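You operate a simulated robot arm through the tools that you are given. There is no shell and no other tool. Be economical: measure what you need, move in short steps, check, and stop when the job is done.

You are at the controls of a simulated robot arm. One attempt, no reset.

JOB
Put things in order on the top of the table. At the end: the grey felt pad is on the gold brass tray; the basin plug stands where the brown mould plunger stood; the brown mould plunger stands where the blue rag stood; the hearth stone from the top of the table stands on top of the brown round bun; the blue rag stands on top of the grey cobble; whatever was shut is shut again. Leave all else as you found it, and nothing knocked over.

It is judged by the outcome, as a careful person would: the job done as asked, and still so three seconds after it is handed in. It fails if anything else is knocked over, pushed out of place, dropped, spilled or broken.

ROBOT AND FRAMES
A 7-joint arm with a two-finger parallel gripper, fixed in place. Base frame: the origin is at the foot of the arm, x ahead of it, y to its left, z up; the work surface is at about z = 0. Units: mm, degrees, N and s.
With the tool pointing down near the work surface it reaches from about 240 to 620 mm from the base axis. Its first joint turns from -66.0 to 66.0 degrees. Payload 2.6 kg.
The tool frame sits at the grasp point between the pads (the TCP): z along the fingers, y along the line on which they close. The tips reach 30 mm beyond it. The gripper opens to 94 mm. The fingers are 28 mm wide and 10 mm thick; the gripper's body (50 by 96 mm) begins 55 mm behind the TCP.
Orientation is that of the tool frame in the base frame, as a unit quaternion [x, y, z, w]. With the fingers straight down and closing along the base's y, the tool's x points along the base's -x, its y along +y and its z along -z.

CONTROLS
- The arm moves only by the tool apply_moves. Its argument "targets" is a list of rows, each a list of 7 numbers: the shift along the tool's x, y, z in mm, then the turn, a rotation vector about the tool's x, y, z in degrees, then the opening, from 0 (shut) to 1 (fully open). In form: [[dx, dy, dz, rx, ry, rz, grip], ...]. A call has 1 to 8 rows; each row shifts and turns the commanded pose from where the row before left it, along the tool's axes as they then stand. A row lasts 0.2 s, in which the tool goes at most 50 mm and 8.6 degrees; a call with a longer step from one row to the next is refused whole, and so is a gripper value outside its range. A pose out of reach is approached as far as the arm can. The call stops where the force on the tool passes 40 N (or 10 N more than at its start, if that is more) or the arm is blocked; 0.2 s more then pass. Each finger travels about 72 mm/s and halts on what it meets, pressing with about 22 N; the grip force reading is that of the motor and also rises with nothing between the fingers. The clock runs only during rows and for 0.2 s after the last one: add rows that do not move to give the fingers time. It gives the time, the measured TCP pose, the force on the tool (base axes), the opening and the grip force at its end, in the units of the frame above (readings bear some noise).
- Cameras (640 x 400 px; columns grow to the right, rows downward): "scene" is fixed at [21, 434, 541.6]; the picture's right is [-0.85, -0.52, 0.00], its down [-0.39, 0.65, -0.65] and it looks along [0.34, -0.56, -0.76] (base axes); focal length 250 px, centre (320, 200). "wrist" rides on the gripper at [-37, 0, -58] in the tool frame; the picture's right is [0.00, -1.00, 0.00], its down [0.97, 0.00, -0.24] and it looks along [0.24, 0.00, 0.97] (tool axes); focal length 218 px, centre (320, 200). There is no depth. A picture from a camera that has moved, and an enlarged one, comes with that camera's place and axes in the base frame and with its lens.
- grab_frame(camera): a new picture of that camera. The clock stands still meanwhile.
- inspect(camera, box): a new picture of the part [left, top, right, bottom] of that camera's present view, enlarged. The clock stands still meanwhile.
- finish_job(): hands the job in; it is judged then, once.

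Work in short steps. Places have to be worked out from the pictures, the camera data and where the tool is seen: move nearer, look again, correct. Check each grasp and each placing, and mend what went wrong. You have 120 turns and 84 pictures in all, those below and enlarged ones among them. Open the gripper and draw the arm clear of the work before you hand the job in, unless the task says otherwise; then end with one line.

The tools are called after "Request:" as name(argument=value, ...) on one line, values as JSON. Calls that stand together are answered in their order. apply_moves: Moves the arm, as the interface text tells. Its arguments: {"type":"object","properties":{"targets":{"type":"array"}},"required":["targets"]} The other tools are called the same way: grab_frame (camera) takes a picture; inspect (camera, box) takes an enlarged picture of a part of a camera's view; finish_job () hands the job in.

At the start:

```text
clock: 0.0
ee_pos: [372.9, 33.6, 273.6]
tcp_rot: [0.0, 1.0, 0.0, 0.001]
force: [-1.0, 1.0, 0.0]
finger_gap: 93.9
finger_force: 0.1
```

scene: 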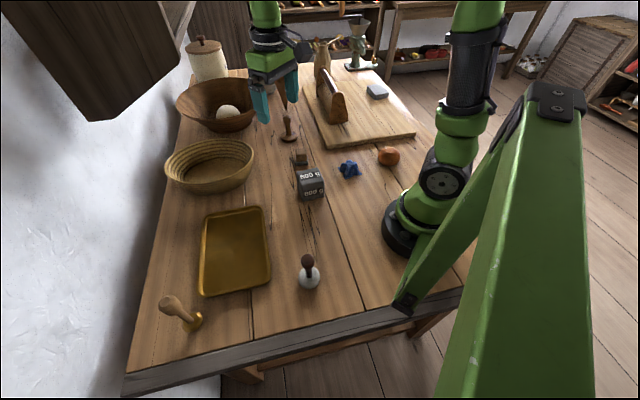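
wrist: 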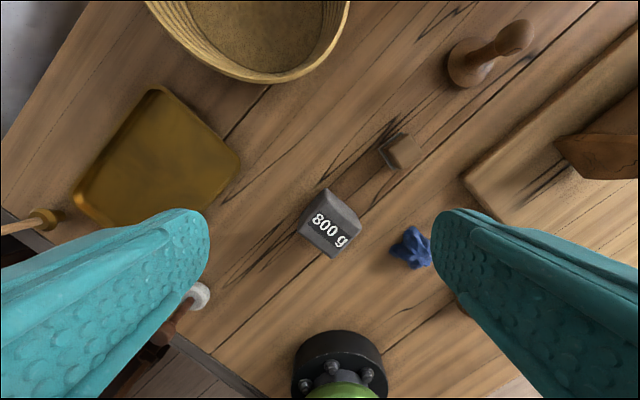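

I'll look closer at the scene to identify the objects.

Request:
inspect(camera="scene", box=[240, 0, 440, 125])

Request:
inspect(camera="scene", box=[240, 100, 440, 225])

Request:
inspect(camera="scene", box=[130, 200, 370, 350])

Request:
inspect(camera="scene", box=[60, 0, 300, 150])

```text
3.20 times, centred on (340, 62) of scene
camera zoom: at [21.0, 434.0, 541.6], right [-0.85, -0.52, 0.0], down [-0.39, 0.65, -0.65], along [0.34, -0.56, -0.76], focal length 798 px, centre (256, 640)
```

zoom: 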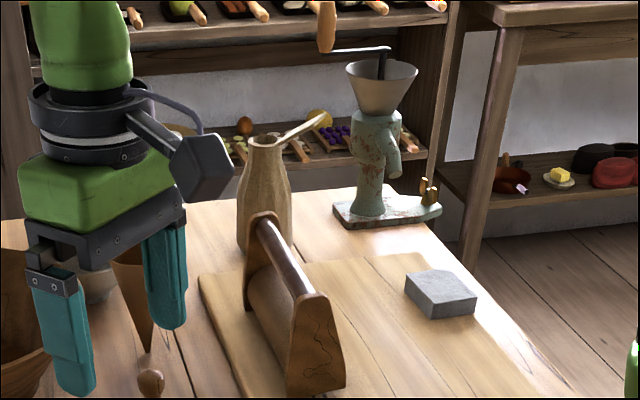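

```text
3.20 times, centred on (340, 162) of scene
camera zoom: at [21.0, 434.0, 541.6], right [-0.85, -0.52, 0.0], down [-0.39, 0.65, -0.65], along [0.34, -0.56, -0.76], focal length 798 px, centre (256, 320)
```

zoom: 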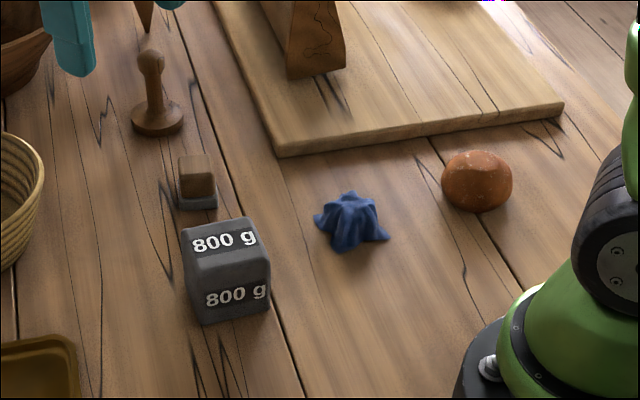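

```text
2.67 times, centred on (250, 275) of scene
camera zoom: at [21.0, 434.0, 541.6], right [-0.85, -0.52, 0.0], down [-0.39, 0.65, -0.65], along [0.34, -0.56, -0.76], focal length 665 px, centre (507, 0)
```

zoom: 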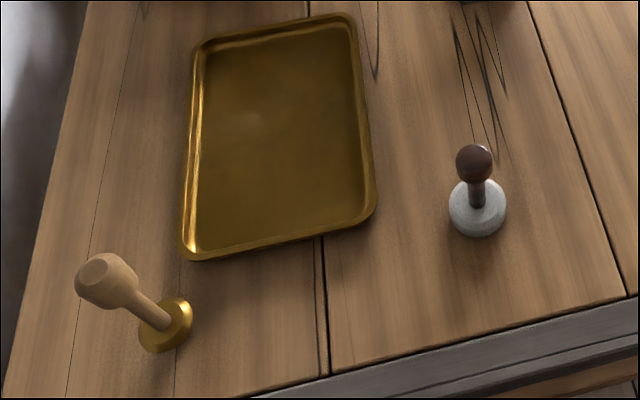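

```text
2.67 times, centred on (180, 75) of scene
camera zoom: at [21.0, 434.0, 541.6], right [-0.85, -0.52, 0.0], down [-0.39, 0.65, -0.65], along [0.34, -0.56, -0.76], focal length 665 px, centre (693, 533)
```

zoom: 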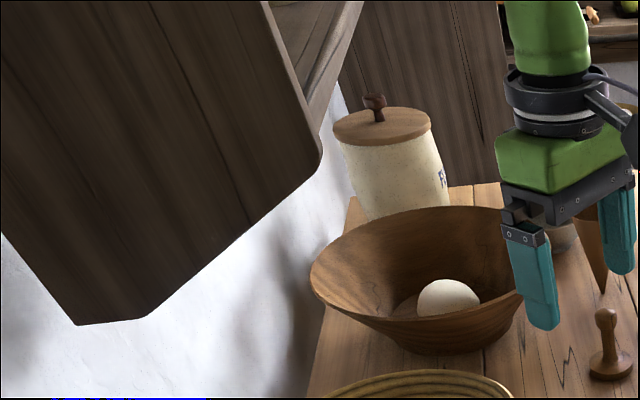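

I'll zoom the wrist view on the central items and the rest.

Request:
inspect(camera="wrist", box=[290, 110, 450, 280])

Request:
inspect(camera="wrist", box=[420, 0, 640, 160])

```text
2.35 times, centred on (370, 195) of wrist
camera zoom: at [409.8, 33.0, 331.2], right [0.0, -1.0, 0.0], down [-0.97, 0.0, 0.24], along [-0.24, 0.0, -0.97], focal length 514 px, centre (202, 212)
```

zoom: 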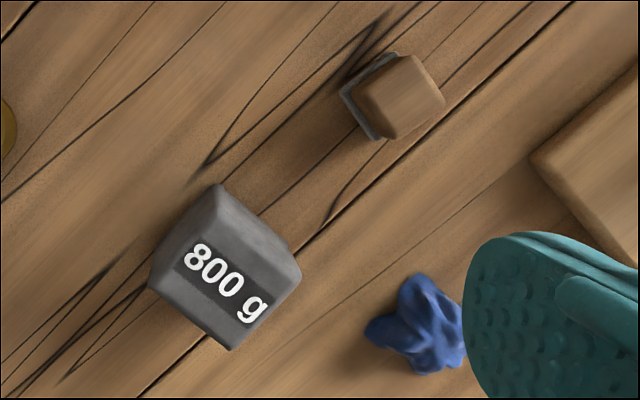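

```text
2.50 times, centred on (530, 80) of wrist
camera zoom: at [409.8, 33.0, 331.2], right [0.0, -1.0, 0.0], down [-0.97, 0.0, 0.24], along [-0.24, 0.0, -0.97], focal length 546 px, centre (-205, 500)
```

zoom: 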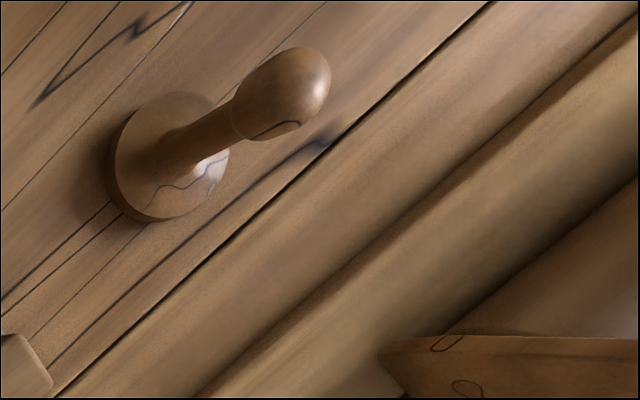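

The grey pad seems to lie under a small brown cube. I'll survey the right side (−y) from higher up.

Request:
apply_moves(targets=[[0, -40, -30, 0, 0, 0, 1], [0, -45, -20, 0, 0, 0, 1], [0, -45, -10, 0, 0, 0, 1], [0, -45, 0, 0, 0, 0, 1], [0, -45, 0, 0, 0, 0, 1], [0, 0, 0, 0, 0, 0, 1]])

Request:
grab_frame(camera="wrist")

Request:
grab_frame(camera="scene")

```text
clock: 1.4
ee_pos: [374.5, -186.5, 332.4]
tcp_rot: [0.0, 1.0, 0.0, 0.001]
force: [0.1, 0.7, 0.1]
finger_gap: 93.8
finger_force: 0.2
```

```text
75 pictures are left
camera wrist: at [409.9, -187.7, 390.8], right [0.0, -1.0, 0.0], down [-0.97, 0.0, 0.24], along [-0.24, 0.0, -0.97], focal length 218 px, centre (320, 200)
```

wrist: 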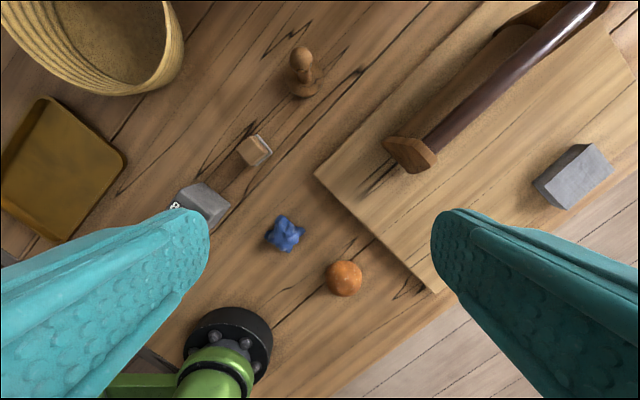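

```text
74 pictures are left
```

scene: 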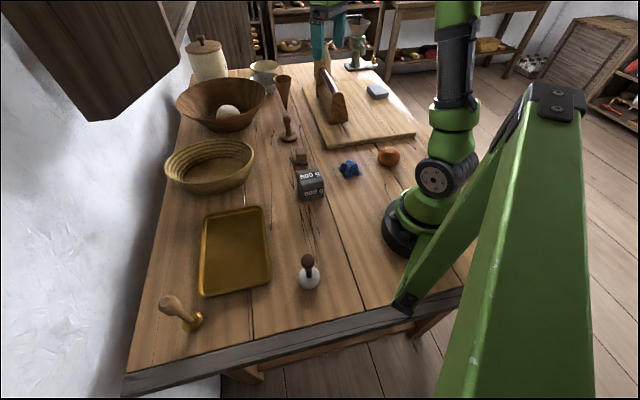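

I'll look at the left and far sides, over the bowls.

Request:
apply_moves(targets=[[0, 45, -10, 0, 0, 0, 1], [0, 45, -10, 0, 0, 0, 1], [0, 45, -10, 0, 0, 0, 1], [-10, 45, 0, 0, 0, 0, 1], [-30, 45, 0, 0, 0, 0, 1], [-30, 40, 0, 0, 0, 0, 1], [-10, 10, 0, 0, 0, 0, 1], [0, 0, 0, 0, 0, 0, 1]])

Request:
grab_frame(camera="wrist")

```text
refused: row 5 steps farther than a row can; nothing moved
```

```text
73 pictures are left
camera wrist: at [409.9, -187.7, 390.8], right [0.0, -1.0, 0.0], down [-0.97, 0.0, 0.24], along [-0.24, 0.0, -0.97], focal length 218 px, centre (320, 200)
```

wrist: 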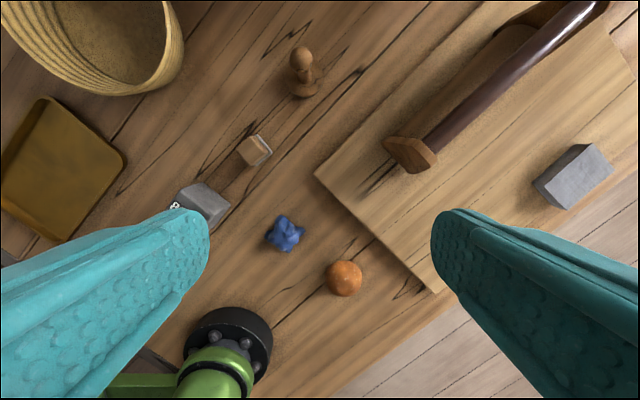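

Row 5 was too long, so I'll repeat with shorter steps.

Request:
apply_moves(targets=[[0, 45, -10, 0, 0, 0, 1], [0, 45, -10, 0, 0, 0, 1], [0, 45, -10, 0, 0, 0, 1], [-10, 45, 0, 0, 0, 0, 1], [-30, 38, 0, 0, 0, 0, 1], [-30, 38, 0, 0, 0, 0, 1], [-10, 10, 0, 0, 0, 0, 1], [0, 0, 0, 0, 0, 0, 1]])

Request:
grab_frame(camera="wrist")

```text
clock: 3.2
ee_pos: [452.5, 77.8, 362.6]
tcp_rot: [0.001, 1.0, 0.0, 0.0]
force: [-0.3, 0.0, 0.7]
finger_gap: 93.9
finger_force: 0.0
```

```text
72 pictures are left
camera wrist: at [489.7, 77.9, 421.2], right [0.0, -1.0, 0.0], down [-0.97, 0.0, 0.24], along [-0.24, 0.0, -0.97], focal length 218 px, centre (320, 200)
```

wrist: 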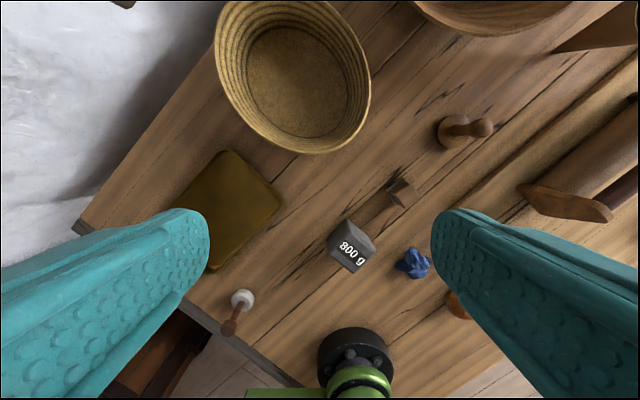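

The basket is empty. I'll tilt the tool forward to look toward the far end of the table.

Request:
apply_moves(targets=[[0, 0, 0, 0, -8, 0, 1], [0, 0, 0, 0, -8, 0, 1], [0, 0, 0, 0, -8, 0, 1], [0, 0, 0, 0, -8, 0, 1], [0, 0, 0, 0, -8, 0, 1], [0, 0, 0, 0, 0, 0, 1]])

Request:
grab_frame(camera="wrist")

```text
clock: 4.6
ee_pos: [452.3, 80.2, 363.0]
tcp_rot: [0.0, 0.939, 0.001, 0.343]
force: [-0.8, 0.8, -0.1]
finger_gap: 94.2
finger_force: 0.1
```

```text
71 pictures are left
camera wrist: at [443.1, 78.9, 431.8], right [0.0, -1.0, 0.0], down [-0.9, 0.0, -0.44], along [0.44, 0.0, -0.9], focal length 218 px, centre (320, 200)
```

wrist: 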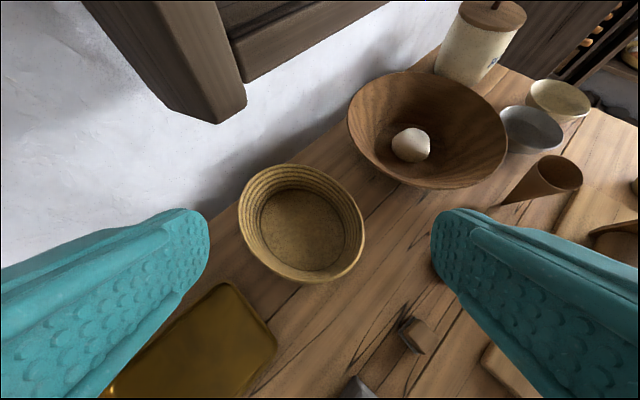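

Bowls and jar are beyond reach. I'll now tilt back the other way to look toward the near edge and below the table.

Request:
apply_moves(targets=[[0, 0, 0, 0, 8, 0, 1], [0, 0, 0, 0, 8, 0, 1], [0, 0, 0, 0, 8, 0, 1], [0, 0, 0, 0, 8, 0, 1], [0, 0, 0, 0, 8, 0, 1], [0, 25, 0, 0, 8, 0, 1], [0, 25, 0, 0, 8, 0, 1], [0, 25, 0, 0, 8, 0, 1]])

Request:
grab_frame(camera="wrist")

```text
clock: 6.4
ee_pos: [382.9, 137.5, 341.8]
tcp_rot: [-0.001, 0.979, 0.0, -0.202]
force: [-1.0, 0.0, -0.3]
finger_gap: 94.0
finger_force: 0.1
out of reach, approached as far as the arm can: row 7, 8
```

```text
70 pictures are left
camera wrist: at [439.3, 137.4, 380.4], right [0.0, -1.0, 0.0], down [-0.8, 0.0, 0.61], along [-0.61, 0.0, -0.8], focal length 218 px, centre (320, 200)
```

wrist: 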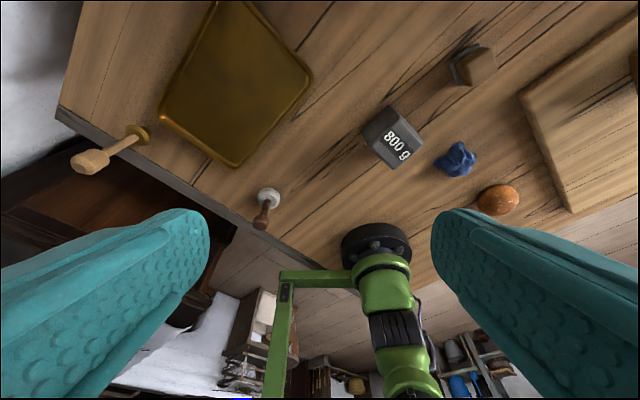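

I'll come upright again and travel to the −y side, tilting outward to examine the board and whatever is beyond/in the caddy.

Request:
apply_moves(targets=[[0, -25, 0, 0, -8, 0, 1], [0, -40, 0, 0, -8, 0, 1], [0, -45, 0, 0, -8, 0, 1], [10, -45, 0, 0, 0, 0, 1], [20, -45, 0, 0, 0, 0, 1], [20, -45, 0, 0, 0, 0, 1], [20, -45, 0, 0, 0, 0, 1], [0, -45, 0, 0, 0, 0, 1]])

Request:
apply_moves(targets=[[20, -40, 0, 8, 0, 0, 1], [20, 0, 0, 8, 0, 0, 1], [0, 0, 0, 8, 0, 0, 1], [0, 0, 0, 8, 0, 0, 1], [0, 0, 0, 0, 0, 0, 1]])

Request:
grab_frame(camera="wrist")

```text
clock: 8.2
ee_pos: [313.7, -197.2, 341.7]
tcp_rot: [0.0, 1.0, 0.0, 0.0]
force: [0.1, -0.4, 0.0]
finger_gap: 94.0
finger_force: 0.0
```

```text
clock: 9.4
ee_pos: [273.5, -236.4, 342.3]
tcp_rot: [0.0, 0.961, -0.277, 0.0]
force: [1.0, -0.4, 0.6]
finger_gap: 93.8
finger_force: 0.2
```

```text
69 pictures are left
camera wrist: at [309.5, -206.4, 392.0], right [0.0, -0.85, 0.53], down [-0.97, 0.13, 0.2], along [-0.24, -0.52, -0.82], focal length 218 px, centre (320, 200)
```

wrist: 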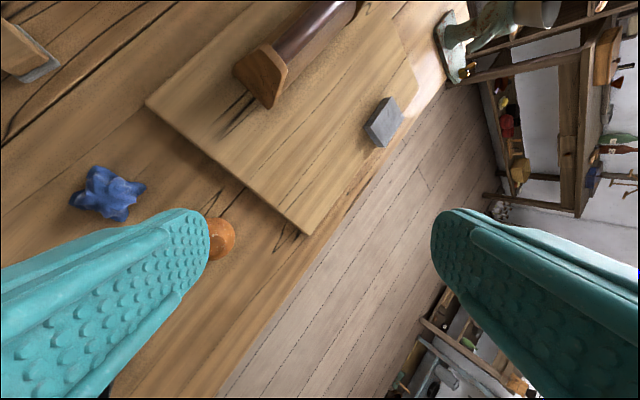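

Request:
inspect(camera="wrist", box=[200, 0, 480, 175])

Request:
inspect(camera="wrist", box=[0, 0, 260, 270])

```text
2.29 times, centred on (340, 88) of wrist
camera zoom: at [309.5, -206.4, 392.0], right [0.0, -0.85, 0.53], down [-0.97, 0.13, 0.2], along [-0.24, -0.52, -0.82], focal length 499 px, centre (274, 457)
```

zoom: 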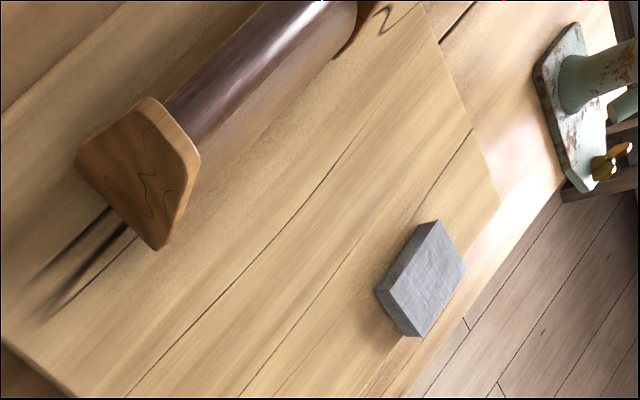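

```text
1.48 times, centred on (130, 135) of wrist
camera zoom: at [309.5, -206.4, 392.0], right [0.0, -0.85, 0.53], down [-0.97, 0.13, 0.2], along [-0.24, -0.52, -0.82], focal length 323 px, centre (602, 296)
```

zoom: 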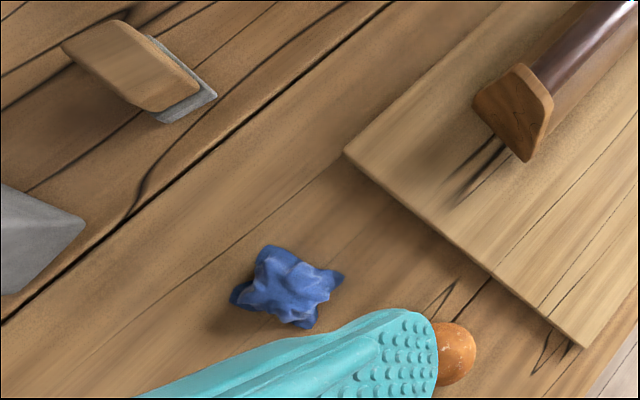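

No cobble found besides the grey block out on the board. I'll check the wall cabinet: go upright, then yaw and tilt toward +x/+y.

Request:
apply_moves(targets=[[0, 0, 0, -8, 0, 0, 1], [0, 0, 0, -8, 0, 0, 1], [0, 0, 0, -8, 0, 0, 1], [0, 0, 0, -8, 0, 0, 1], [0, 45, -15, 0, 0, 0, 1], [0, 45, -15, 0, 0, 0, 1], [-20, 45, 0, 0, 0, 0, 1], [-20, 45, 0, 0, 0, 0, 1]])

Request:
apply_moves(targets=[[0, 20, 0, 0, 0, -8, 1], [0, 0, 0, 0, 0, -8, 1], [0, 0, 0, 0, 0, -8, 1], [0, 0, 0, 0, -8, 0, 1], [0, 0, 0, 0, -8, 0, 1], [0, 0, 0, 0, -8, 0, 1], [0, 0, 0, 0, -8, 0, 1], [0, 0, 0, 0, -8, 0, 1]])

Request:
apply_moves(targets=[[0, 0, 0, 0, -8, 0, 1], [0, 0, 0, 0, -8, 0, 1], [0, 0, 0, 0, 0, 0, 1]])

Request:
grab_frame(camera="wrist")

Request:
grab_frame(camera="scene")

```text
clock: 11.2
ee_pos: [315.7, -55.6, 368.4]
tcp_rot: [0.001, 1.0, -0.001, 0.001]
force: [0.2, -0.2, 0.2]
finger_gap: 94.0
finger_force: 0.0
```

```text
clock: 13.0
ee_pos: [314.6, -35.9, 373.2]
tcp_rot: [-0.196, 0.918, 0.071, 0.336]
force: [0.4, 0.5, -0.1]
finger_gap: 94.0
finger_force: 0.1
```

```text
clock: 13.8
ee_pos: [312.4, -36.1, 373.1]
tcp_rot: [-0.184, 0.863, 0.098, 0.46]
force: [-0.9, -0.2, -1.2]
finger_gap: 94.0
finger_force: 0.1
```

```text
66 pictures are left
camera wrist: at [287.7, -48.7, 436.1], right [0.41, -0.91, 0.0], down [-0.68, -0.3, -0.67], along [0.61, 0.27, -0.74], focal length 218 px, centre (320, 200)
```

wrist: 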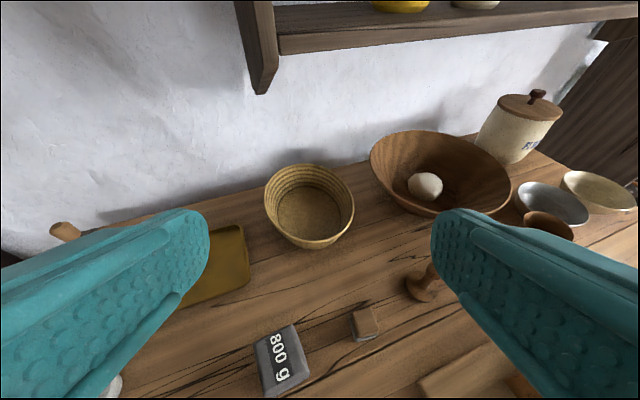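

```text
65 pictures are left
```

scene: 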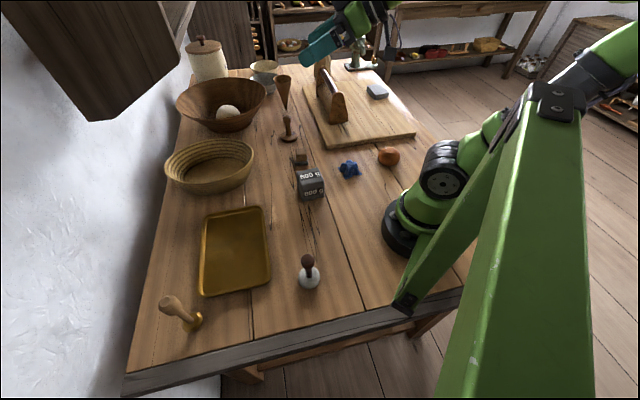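

The wall unit is only an open shelf out of reach. I'll go upright and view the orange object, rag, cube and weight closely.

Request:
apply_moves(targets=[[0, 0, 0, 0, 8, 0, 1], [0, 0, 0, 0, 8, 0, 1], [0, 0, 0, 0, 8, 0, 1], [0, 0, 0, 0, 8, 0, 1], [0, 0, 0, 0, 8, 0, 1], [0, 0, 0, 0, 8, 0, 1], [0, 0, 0, 0, 8, 0, 1], [0, 0, 0, 0, 0, 8, 1]])

Request:
apply_moves(targets=[[0, 0, 0, 0, 0, 8, 1], [0, -20, 30, 0, 0, 8, 1], [0, -30, 30, 0, 0, 0, 1], [0, -40, 20, 0, 0, 0, 1], [10, -40, 20, 0, 0, 0, 1], [10, -40, 20, 0, 0, 0, 1], [30, -10, 0, 0, 0, 0, 1], [0, 0, 0, 0, 0, 0, 1]])

Request:
grab_frame(camera="wrist")

```text
clock: 15.6
ee_pos: [313.6, -37.8, 374.1]
tcp_rot: [-0.138, 0.99, 0.0, -0.001]
force: [1.0, 0.3, 0.3]
finger_gap: 93.9
finger_force: 0.1
```

```text
clock: 17.4
ee_pos: [265.4, -216.7, 254.9]
tcp_rot: [0.0, 1.0, 0.0, 0.0]
force: [0.4, -0.1, -0.9]
finger_gap: 94.1
finger_force: 0.0
```

```text
64 pictures are left
camera wrist: at [301.8, -217.8, 312.6], right [0.0, -1.0, 0.0], down [-0.97, 0.0, 0.24], along [-0.24, 0.0, -0.97], focal length 218 px, centre (320, 200)
```

wrist: 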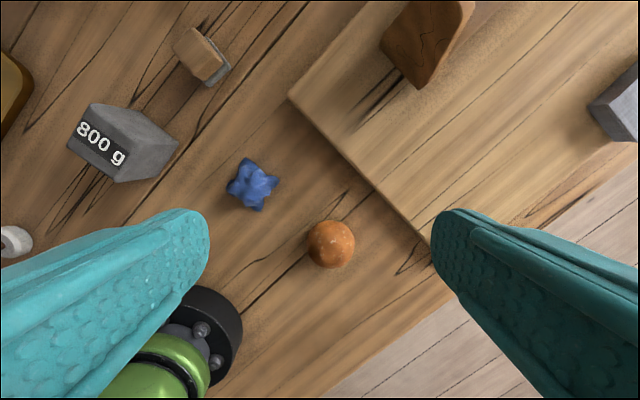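

Request:
inspect(camera="wrist", box=[200, 130, 400, 290])

Request:
inspect(camera="wrist", box=[50, 10, 250, 190])

Request:
inspect(camera="wrist", box=[360, 0, 640, 175])

```text
2.50 times, centred on (300, 210) of wrist
camera zoom: at [301.8, -217.8, 312.6], right [0.0, -1.0, 0.0], down [-0.97, 0.0, 0.24], along [-0.24, 0.0, -0.97], focal length 546 px, centre (370, 175)
```

zoom: 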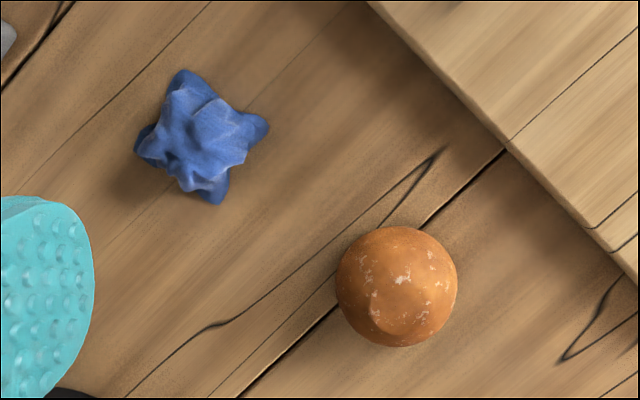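

```text
2.22 times, centred on (150, 100) of wrist
camera zoom: at [301.8, -217.8, 312.6], right [0.0, -1.0, 0.0], down [-0.97, 0.0, 0.24], along [-0.24, 0.0, -0.97], focal length 485 px, centre (698, 422)
```

zoom: 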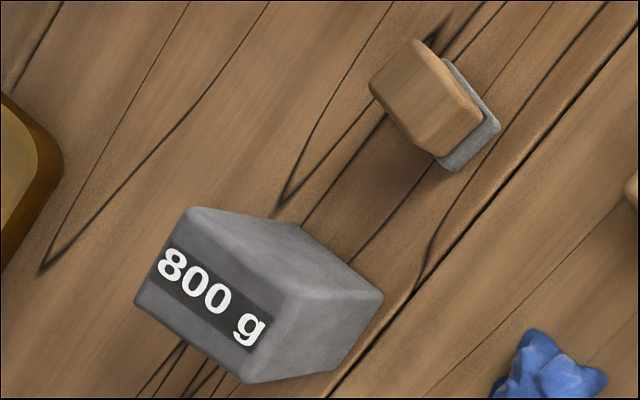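

```text
2.29 times, centred on (500, 88) of wrist
camera zoom: at [301.8, -217.8, 312.6], right [0.0, -1.0, 0.0], down [-0.97, 0.0, 0.24], along [-0.24, 0.0, -0.97], focal length 499 px, centre (-91, 457)
```

zoom: 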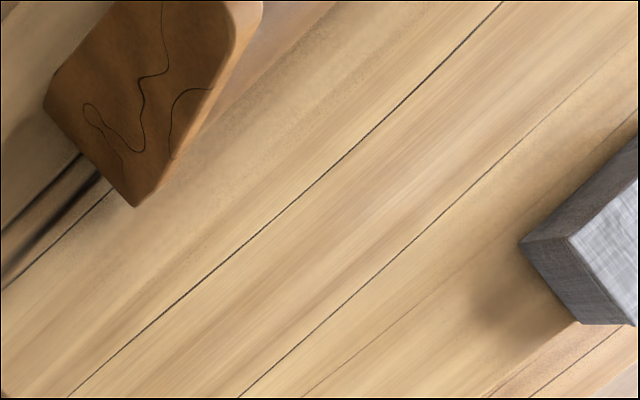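

Two targets (grey cobble, hearth stone) aren't obvious yet. I'll look beyond the near-left table edge for a drawer: yaw 45° and tilt that way.

Request:
apply_moves(targets=[[-10, 40, -20, 0, 0, 0, 1], [-10, 45, -10, 0, 0, 0, 1], [-10, 45, -10, 0, 0, 0, 1], [0, 45, -10, 0, 0, 0, 1], [0, 45, 0, 0, 0, 0, 1], [0, 45, 0, 0, 0, 0, 1], [0, 45, 0, 0, 0, 8, 1], [0, 30, 0, 0, 0, 8, 1]])

Request:
apply_moves(targets=[[0, 0, 0, 0, 0, 8, 1], [0, 0, 0, 0, 0, 8, 1], [0, 0, 0, 0, 0, 8, 1], [0, 0, 0, 0, 8, 0, 1], [0, 0, 0, 0, 8, 0, 1], [0, 0, 0, 0, 8, 0, 1], [0, 0, 0, 0, 0, 0, 1]])

Request:
grab_frame(camera="wrist")

```text
clock: 19.2
ee_pos: [302.4, 126.0, 303.5]
tcp_rot: [0.139, 0.99, 0.0, 0.0]
force: [0.1, -1.1, 0.5]
finger_gap: 93.8
finger_force: 0.0
```

```text
clock: 20.8
ee_pos: [300.1, 122.0, 302.1]
tcp_rot: [0.334, 0.919, 0.071, -0.196]
force: [-0.2, -0.1, 0.9]
finger_gap: 93.8
finger_force: 0.0
```

```text
60 pictures are left
camera wrist: at [344.3, 85.6, 340.8], right [-0.64, -0.77, 0.0], down [-0.6, 0.51, 0.62], along [-0.47, 0.4, -0.79], focal length 218 px, centre (320, 200)
```

wrist: 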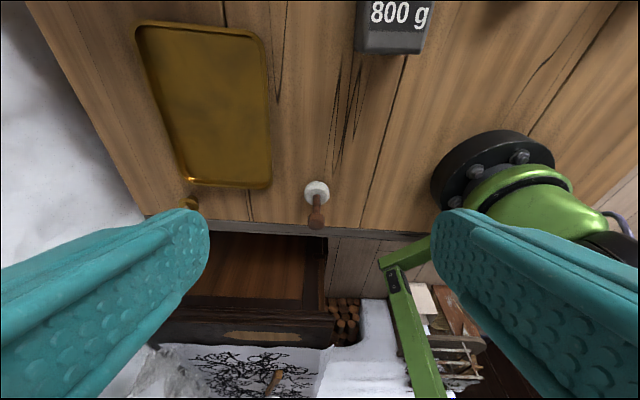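

The area below holds only background furniture. My reading so far: orange ball = bun, brown cube on a grey pad = hearth stone on the felt pad, white knobbed item = plug. I'll come upright and take a close look at the cube.

Request:
apply_moves(targets=[[0, 0, 0, 0, -8, 0, 1], [0, 0, 0, 0, -8, 0, 1], [0, 0, 0, 0, -8, 0, 1], [0, 0, 0, 0, 0, -8, 1], [0, 0, 0, 0, 0, -8, 1], [0, 0, 0, 0, 0, -8, 1], [0, 0, 0, 0, 0, -8, 1], [0, 0, 0, 0, 0, -8, 1]])

Request:
apply_moves(targets=[[-20, -40, 20, 0, 0, 0, 1], [-20, -40, 20, 0, 0, 0, 1], [-20, -40, 20, 0, 0, 0, 1], [-20, -40, 20, 0, 0, 0, 1], [-20, -38, 20, 0, 0, 0, 1], [0, 0, 35, 0, 0, 0, 1], [0, 0, 0, 0, 0, 0, 1]])

Request:
grab_frame(camera="wrist")

```text
clock: 22.6
ee_pos: [300.3, 122.5, 302.3]
tcp_rot: [-0.002, 1.0, 0.0, -0.001]
force: [0.7, 0.2, 0.5]
finger_gap: 94.2
finger_force: 0.0
```

```text
clock: 24.2
ee_pos: [398.9, -74.8, 168.1]
tcp_rot: [0.0, 1.0, 0.001, -0.001]
force: [0.4, -0.5, 0.3]
finger_gap: 94.0
finger_force: 0.1
```

```text
59 pictures are left
camera wrist: at [434.8, -76.2, 226.1], right [0.0, -1.0, 0.0], down [-0.97, 0.0, 0.24], along [-0.24, 0.0, -0.97], focal length 218 px, centre (320, 200)
```

wrist: 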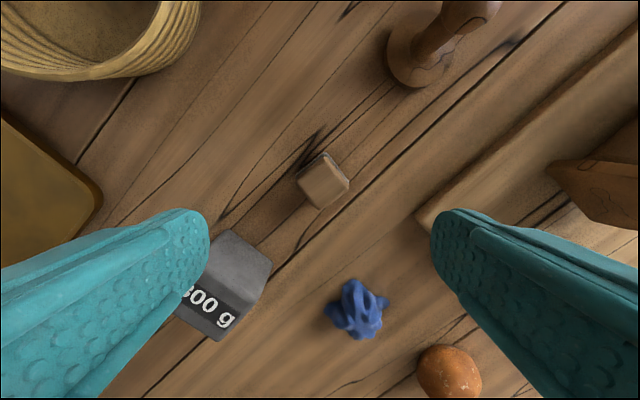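

Request:
inspect(camera="wrist", box=[200, 130, 400, 350])

Request:
inspect(camera="scene", box=[275, 130, 335, 205])

```text
1.82 times, centred on (300, 240) of wrist
camera zoom: at [434.8, -76.2, 226.1], right [0.0, -1.0, 0.0], down [-0.97, 0.0, 0.24], along [-0.24, 0.0, -0.97], focal length 397 px, centre (356, 127)
```

zoom: 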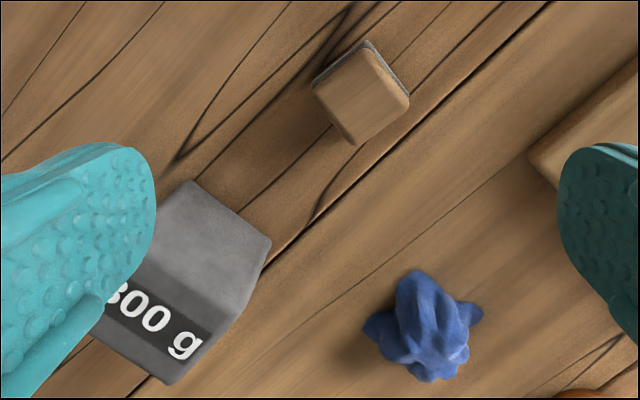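

```text
5.33 times, centred on (305, 168) of scene
camera zoom: at [21.0, 433.9, 541.6], right [-0.85, -0.52, 0.0], down [-0.39, 0.65, -0.65], along [0.34, -0.56, -0.76], focal length 1331 px, centre (400, 373)
```

zoom: 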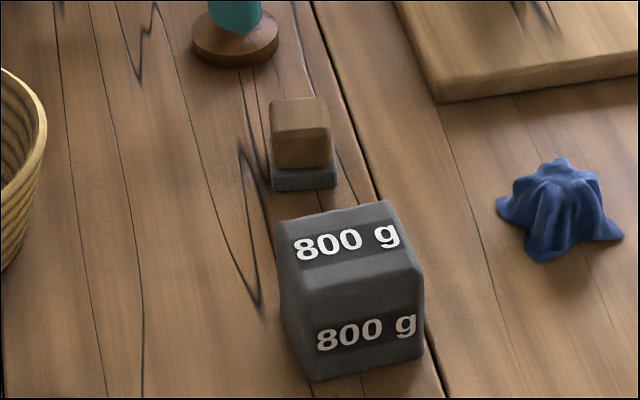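

The cube looks wooden, so I need to examine the caddy-like thing on the board before deciding. Moving to view it from above.

Request:
apply_moves(targets=[[0, 0, -45, 0, 0, 0, 1], [0, 0, -45, 0, 0, 0, 1], [0, -20, -40, 0, 0, 0, 1], [0, -45, -10, 0, 0, 0, 1], [0, -45, 0, 0, 0, 0, 1], [0, -45, 0, 0, 0, 0, 1], [0, -45, 0, 0, 0, 0, 1], [0, 0, 0, 0, 0, 0, 1]])

Request:
grab_frame(camera="wrist")

```text
clock: 26.0
ee_pos: [399.1, -276.7, 310.7]
tcp_rot: [0.0, 1.0, 0.0, 0.0]
force: [0.5, -0.6, 0.4]
finger_gap: 94.2
finger_force: 0.0
```

```text
56 pictures are left
camera wrist: at [435.1, -277.7, 368.3], right [0.0, -1.0, 0.0], down [-0.97, 0.0, 0.24], along [-0.24, 0.0, -0.97], focal length 218 px, centre (320, 200)
```

wrist: 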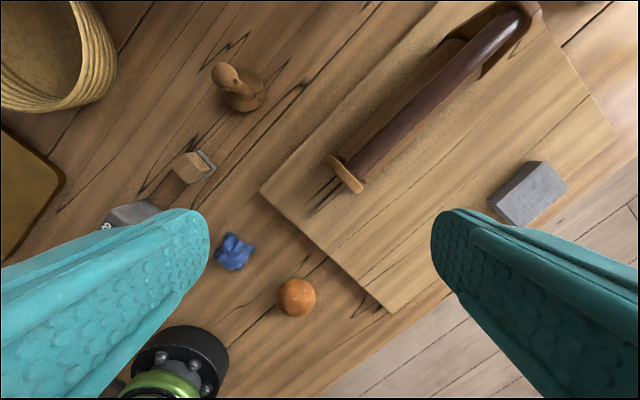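

Request:
inspect(camera="wrist", box=[310, 0, 590, 200])

Request:
inspect(camera="scene", box=[300, 50, 400, 130])

```text
2.00 times, centred on (450, 100) of wrist
camera zoom: at [435.1, -277.7, 368.3], right [0.0, -1.0, 0.0], down [-0.97, 0.0, 0.24], along [-0.24, 0.0, -0.97], focal length 436 px, centre (60, 400)
```

zoom: 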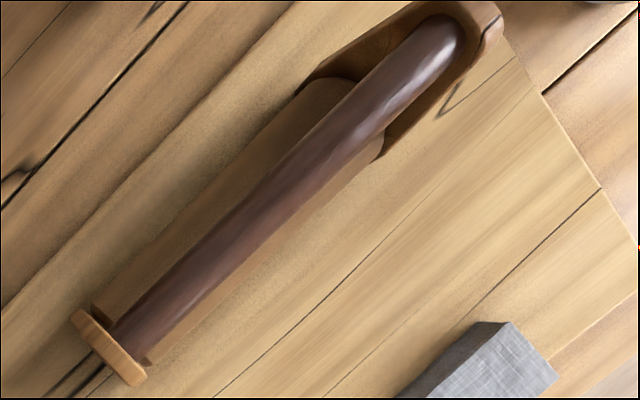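

```text
5.00 times, centred on (350, 90) of scene
camera zoom: at [21.0, 433.9, 541.6], right [-0.85, -0.52, 0.0], down [-0.39, 0.65, -0.65], along [0.34, -0.56, -0.76], focal length 1248 px, centre (170, 750)
```

zoom: 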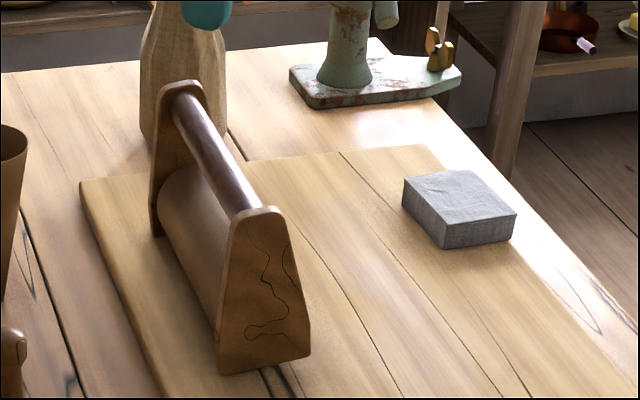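

The only assignment that fits what's reachable: cube = hearth stone, 800 g grey cube = grey cobble, orange ball = bun. I start with the cube at about (405,-79), yawed ~39°: move above it and turn the tool to match.

Request:
apply_moves(targets=[[0, 45, 10, 0, 0, 0, 1], [0, 45, 20, 0, 0, 0, 1], [0, 45, 20, 0, 0, 0, 1], [-6, 45, 20, 0, 0, 0, 1], [0, 18, 40, 0, 0, 0, 1], [0, 0, 40, 0, 0, -8, 1], [0, 0, 15, 0, 0, -8, 1], [0, 0, 0, 0, 0, -8, 1]])

Request:
apply_moves(targets=[[0, 0, 0, 0, 0, -8, 1], [0, 0, 0, 0, 0, -7, 1], [0, 0, 0, 0, 0, 0, 0.7], [0, 0, 0, 0, 0, 0, 0.7]])

Request:
grab_frame(camera="wrist")

```text
clock: 27.8
ee_pos: [406.4, -76.2, 141.8]
tcp_rot: [-0.209, 0.978, 0.0, 0.0]
force: [0.8, -0.3, -0.4]
finger_gap: 93.8
finger_force: 0.0
```

```text
clock: 28.8
ee_pos: [407.8, -76.8, 143.1]
tcp_rot: [-0.334, 0.943, 0.001, 0.0]
force: [-0.2, 0.2, 0.2]
finger_gap: 65.4
finger_force: 0.1
```

```text
53 pictures are left
camera wrist: at [434.8, -53.8, 200.7], right [0.63, -0.78, 0.0], down [-0.75, -0.61, 0.24], along [-0.19, -0.15, -0.97], focal length 218 px, centre (320, 200)
```

wrist: 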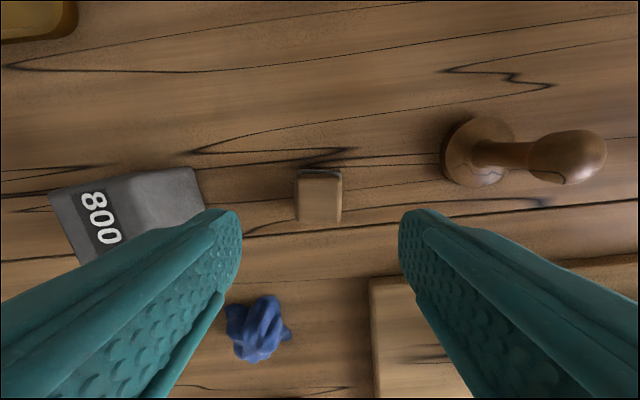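

The tool is aligned with the cube; a 4 mm correction along tool x, then descend to z≈44 and close.

Request:
apply_moves(targets=[[4, 0, 40, 0, 0, 0, 0.7], [0, 0, 40, 0, 0, 0, 0.7], [0, 0, 19, 0, 0, 0, 0.7], [0, 0, 0, 0, 0, 0, 0.3], [0, 0, 0, 0, 0, 0, 0.2], [0, 0, 0, 0, 0, 0, 0.2]])

Request:
grab_frame(camera="wrist")

```text
clock: 30.2
ee_pos: [404.2, -79.8, 42.0]
tcp_rot: [-0.334, 0.942, 0.0, 0.001]
force: [0.0, 0.1, -0.1]
finger_gap: 39.7
finger_force: 21.9
```

```text
52 pictures are left
camera wrist: at [432.5, -56.7, 100.8], right [0.63, -0.78, 0.0], down [-0.75, -0.61, 0.24], along [-0.19, -0.15, -0.97], focal length 218 px, centre (320, 200)
```

wrist: 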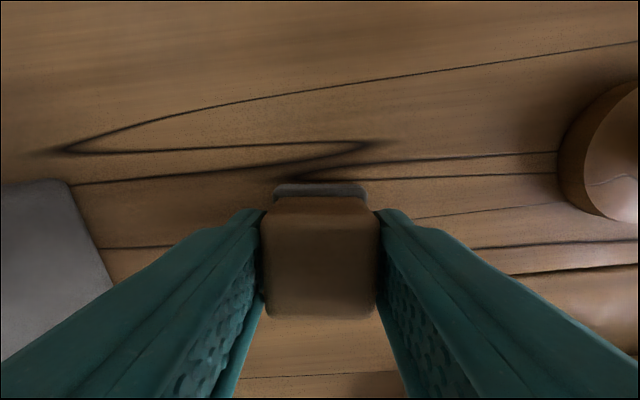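

Gripped (40 mm wide). Lift slowly and check the pad stayed.

Request:
apply_moves(targets=[[0, 0, -10, 0, 0, 0, 0.2], [0, 0, -30, 0, 0, 0, 0.2], [0, 0, -40, 0, 0, 0, 0.2], [0, 0, -30, 0, 0, 0, 0.2], [0, 0, 0, 0, 0, 0, 0.2]])

Request:
grab_frame(camera="wrist")

Request:
inspect(camera="scene", box=[260, 90, 420, 200])

```text
clock: 31.4
ee_pos: [402.5, -79.7, 152.5]
tcp_rot: [-0.334, 0.943, 0.0, 0.0]
force: [0.5, 0.6, -0.7]
finger_gap: 18.5
finger_force: 0.1
```

```text
51 pictures are left
camera wrist: at [430.9, -57.7, 210.3], right [0.63, -0.78, 0.0], down [-0.75, -0.61, 0.24], along [-0.19, -0.15, -0.97], focal length 218 px, centre (320, 200)
```

wrist: 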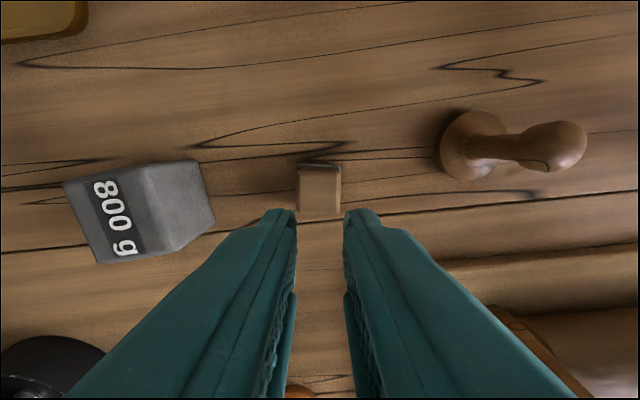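

```text
3.64 times, centred on (340, 145) of scene
camera zoom: at [21.0, 434.0, 541.6], right [-0.85, -0.52, 0.0], down [-0.39, 0.65, -0.65], along [0.34, -0.56, -0.76], focal length 907 px, centre (247, 400)
```

zoom: 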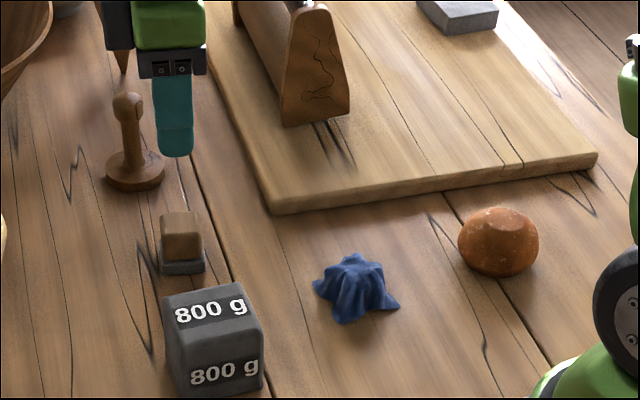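

The fingers had closed on the pad (40 mm wide, ~14 mm thick), not the narrower cube; nothing seems displaced. Retry 8 mm higher.

Request:
apply_moves(targets=[[0, 0, 0, 0, 0, 0, 0.7], [0, 0, 0, 0, 0, 0, 0.7], [0, 0, 45, 0, 0, 0, 0.7], [0, 0, 45, 0, 0, 0, 0.7], [0, 0, 12, 0, 0, 0, 0.7], [0, 0, 0, 0, 0, 0, 0.2], [0, 0, 0, 0, 0, 0, 0.1], [0, 0, 0, 0, 0, 0, 0.1]])

Request:
apply_moves(targets=[[0, 0, -4, 0, 0, 0, 0.1], [0, 0, -10, 0, 0, 0, 0.1], [0, 0, -25, 0, 0, 0, 0.1], [0, 0, 0, 0, 0, 0, 0.1]])

Request:
grab_frame(camera="wrist")

```text
clock: 33.2
ee_pos: [400.9, -79.5, 51.0]
tcp_rot: [-0.334, 0.943, 0.0, 0.0]
force: [-0.6, 0.2, 0.1]
finger_gap: 35.0
finger_force: 21.8
```

```text
clock: 34.2
ee_pos: [403.6, -79.4, 90.7]
tcp_rot: [-0.333, 0.943, 0.001, 0.0]
force: [0.3, 0.4, -0.3]
finger_gap: 34.7
finger_force: 21.8
```

```text
49 pictures are left
camera wrist: at [429.5, -56.5, 149.7], right [0.63, -0.78, 0.0], down [-0.75, -0.61, 0.24], along [-0.19, -0.15, -0.97], focal length 218 px, centre (320, 200)
```

wrist: 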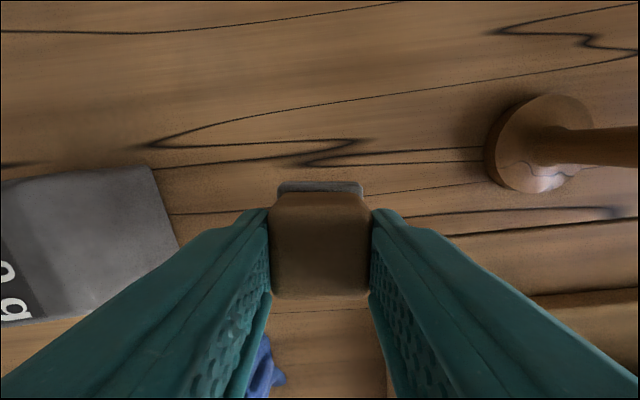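

The grey slab appears to have come up with the block. Checking from the scene camera.

Request:
inspect(camera="scene", box=[260, 100, 360, 200])

```text
4.00 times, centred on (310, 150) of scene
camera zoom: at [21.0, 434.0, 541.6], right [-0.85, -0.52, 0.0], down [-0.39, 0.65, -0.65], along [0.34, -0.56, -0.76], focal length 998 px, centre (360, 400)
```

zoom: 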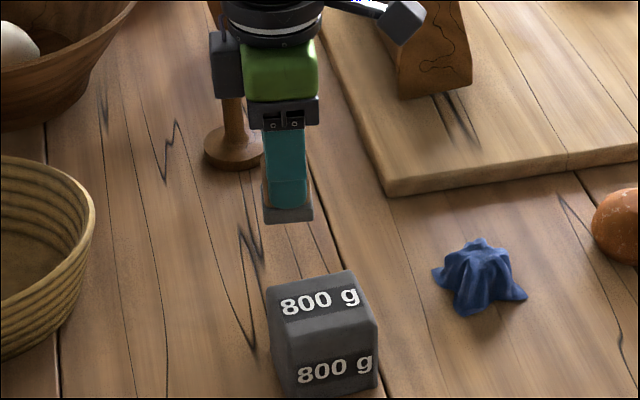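

It's a single object (felt-soled wooden block). Before deciding its role I want a close look at the grey block on the board, so I set it back exactly where it was.

Request:
apply_moves(targets=[[0, 0, 25, 0, 0, 0, 0.1], [0, 0, 13, 0, 0, 0, 0.1], [0, 0, 1, 0, 0, 0, 0.1], [0, 0, 0, 0, 0, 0, 0.7], [0, 0, 0, 0, 0, 0, 0.7], [0, 0, -45, 0, 0, 0, 0.7], [0, 0, -45, 0, 0, 0, 0.7], [0, 0, -45, 0, 0, 0, 0.7]])

Request:
apply_moves(targets=[[0, 0, -45, 0, 0, 8, 1], [0, 0, -45, 0, 0, 8, 1], [0, 0, 0, 0, 0, 8, 1], [0, 0, 0, 0, 0, 8, 1], [0, -40, 0, 0, 0, 7, 1], [0, -45, 0, 0, 0, 0, 1], [0, -45, 0, 0, 0, 0, 1], [0, -45, 0, 0, 0, 0, 1]])

Request:
apply_moves(targets=[[10, -45, 0, 0, 0, 0, 1], [10, -45, 0, 0, 0, 0, 1], [10, -45, 0, 0, 0, 0, 1], [0, -45, 0, 0, 0, 0, 1], [0, 0, 0, 0, 0, 0, 1]])

Request:
grab_frame(camera="wrist")

```text
clock: 36.0
ee_pos: [403.5, -79.0, 186.4]
tcp_rot: [-0.334, 0.943, 0.001, 0.0]
force: [1.4, 0.0, -0.3]
finger_gap: 65.6
finger_force: 0.2
```

```text
clock: 37.8
ee_pos: [406.2, -251.8, 277.3]
tcp_rot: [0.001, 1.0, 0.001, 0.0]
force: [0.5, 0.0, -0.7]
finger_gap: 94.1
finger_force: 0.1
```

```text
clock: 39.0
ee_pos: [379.7, -420.9, 274.8]
tcp_rot: [0.0, 1.0, -0.001, 0.001]
force: [-0.1, 0.2, -0.4]
finger_gap: 93.8
finger_force: 0.1
out of reach, approached as far as the arm can: row 4
```

```text
47 pictures are left
camera wrist: at [415.6, -421.2, 333.0], right [0.0, -1.0, 0.0], down [-0.97, 0.0, 0.24], along [-0.24, 0.0, -0.97], focal length 218 px, centre (320, 200)
```

wrist: 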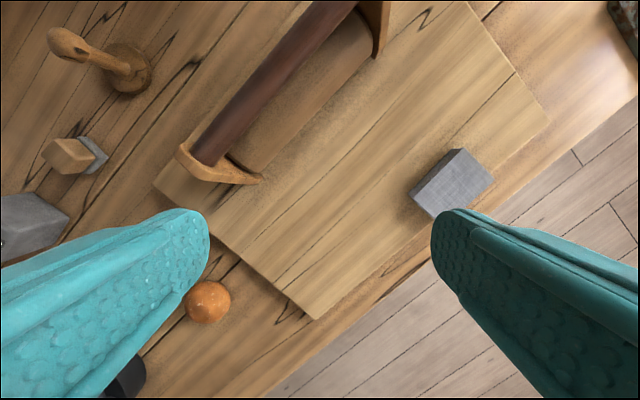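

Request:
inspect(camera="wrist", box=[380, 120, 540, 230])

Request:
inspect(camera="wrist", box=[0, 10, 240, 200])

Request:
inspect(camera="scene", box=[360, 130, 440, 180])

```text
3.64 times, centred on (460, 175) of wrist
camera zoom: at [415.6, -421.2, 333.0], right [0.0, -1.0, 0.0], down [-0.97, 0.0, 0.24], along [-0.24, 0.0, -0.97], focal length 794 px, centre (-189, 291)
```

zoom: 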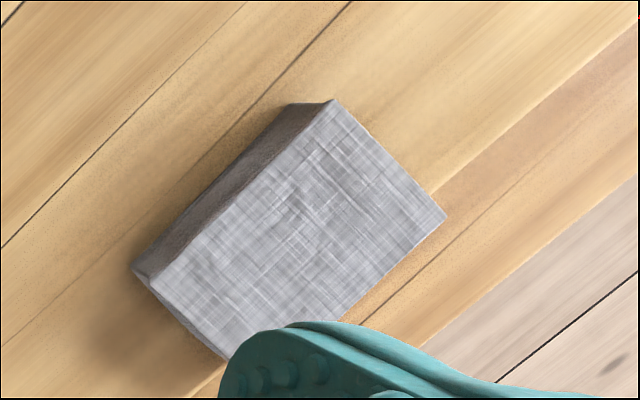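

```text
2.11 times, centred on (120, 105) of wrist
camera zoom: at [415.6, -421.2, 333.0], right [0.0, -1.0, 0.0], down [-0.97, 0.0, 0.24], along [-0.24, 0.0, -0.97], focal length 460 px, centre (741, 400)
```

zoom: 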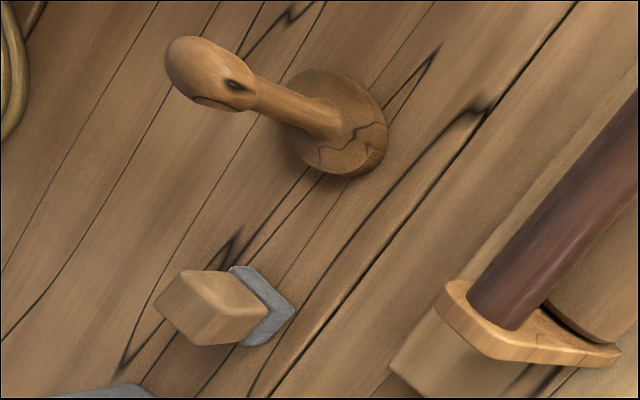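

```text
8.00 times, centred on (400, 155) of scene
camera zoom: at [21.0, 433.9, 541.6], right [-0.85, -0.52, 0.0], down [-0.39, 0.65, -0.65], along [0.34, -0.56, -0.76], focal length 1996 px, centre (-320, 560)
```

zoom: 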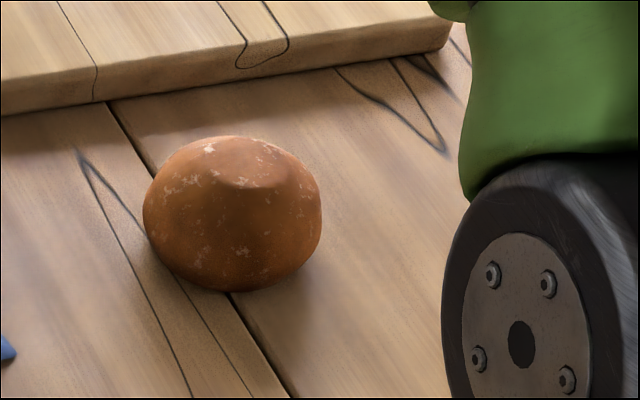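

Request:
inspect(camera="scene", box=[120, 270, 480, 400])

Request:
inspect(camera="scene", box=[150, 20, 330, 200])

```text
1.78 times, centred on (300, 335) of scene
camera zoom: at [21.0, 433.9, 541.6], right [-0.85, -0.52, 0.0], down [-0.39, 0.65, -0.65], along [0.34, -0.56, -0.76], focal length 444 px, centre (356, -40)
```

zoom: 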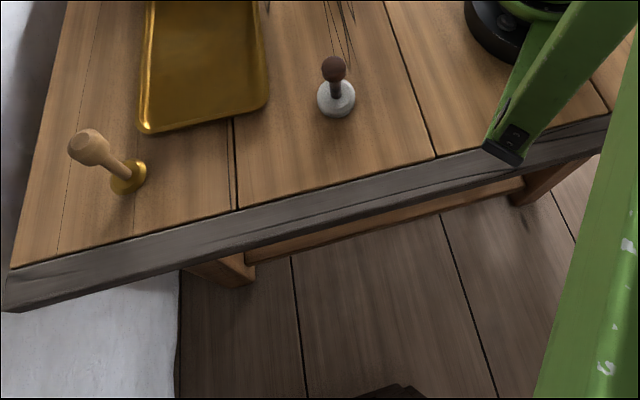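

```text
2.22 times, centred on (240, 110) of scene
camera zoom: at [21.0, 433.9, 541.6], right [-0.85, -0.52, 0.0], down [-0.39, 0.65, -0.65], along [0.34, -0.56, -0.76], focal length 554 px, centre (498, 400)
```

zoom: 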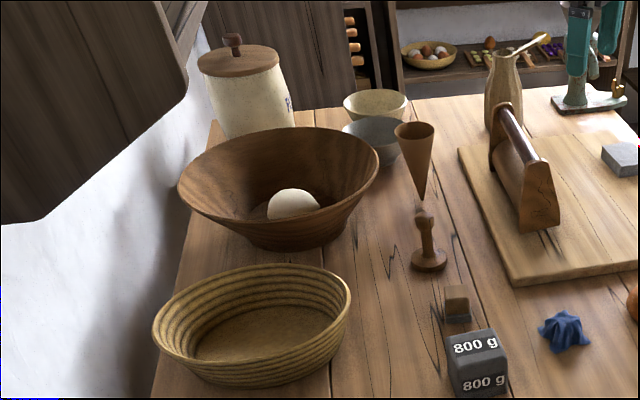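

No drawers or other containers in reach. I'll do the certain part: the felt-soled block is the grey felt pad. Going back to re-grip it.

Request:
apply_moves(targets=[[0, 49, 0, 0, 0, 0, 1], [0, 49, 0, 0, 0, 0, 1], [-4, 49, 0, 0, 0, 0, 1], [-5, 49, 0, 0, 0, 0, 1], [-5, 49, 0, 0, 0, 0, 1], [-5, 49, 0, 0, 0, 0, 1], [-5, 48, 0, 0, 0, 0, 1], [0, 0, 0, 0, 0, 0, 1]])

Request:
apply_moves(targets=[[0, 0, 45, 0, 0, -8, 0.7], [0, 0, 45, 0, 0, -8, 0.7], [0, 0, 40, 0, 0, -8, 0.7], [0, 0, 0, 0, 0, -8, 0.7], [0, 0, 0, 0, 0, -7, 0.7], [0, 0, 0, 0, 0, 0, 0.7]])

Request:
grab_frame(camera="wrist")

```text
clock: 40.8
ee_pos: [404.0, -75.2, 275.2]
tcp_rot: [0.001, 1.0, 0.0, 0.0]
force: [-0.6, 0.2, 0.5]
finger_gap: 93.9
finger_force: 0.1
```

```text
clock: 42.2
ee_pos: [404.3, -77.4, 145.6]
tcp_rot: [-0.335, 0.942, 0.0, 0.0]
force: [-0.4, -0.4, -0.2]
finger_gap: 66.0
finger_force: 0.1
```

```text
41 pictures are left
camera wrist: at [432.4, -54.4, 204.5], right [0.63, -0.78, 0.0], down [-0.75, -0.61, 0.24], along [-0.19, -0.15, -0.97], focal length 218 px, centre (320, 200)
```

wrist: 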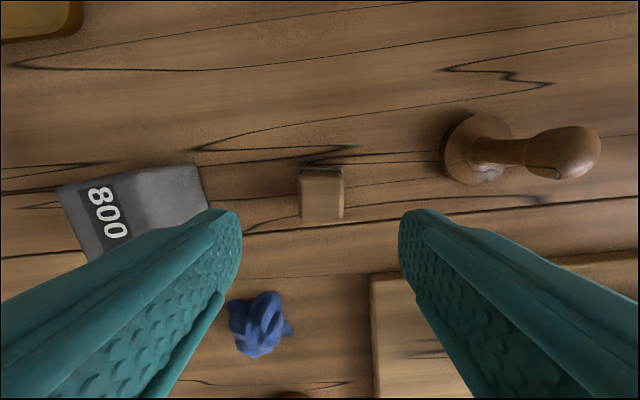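

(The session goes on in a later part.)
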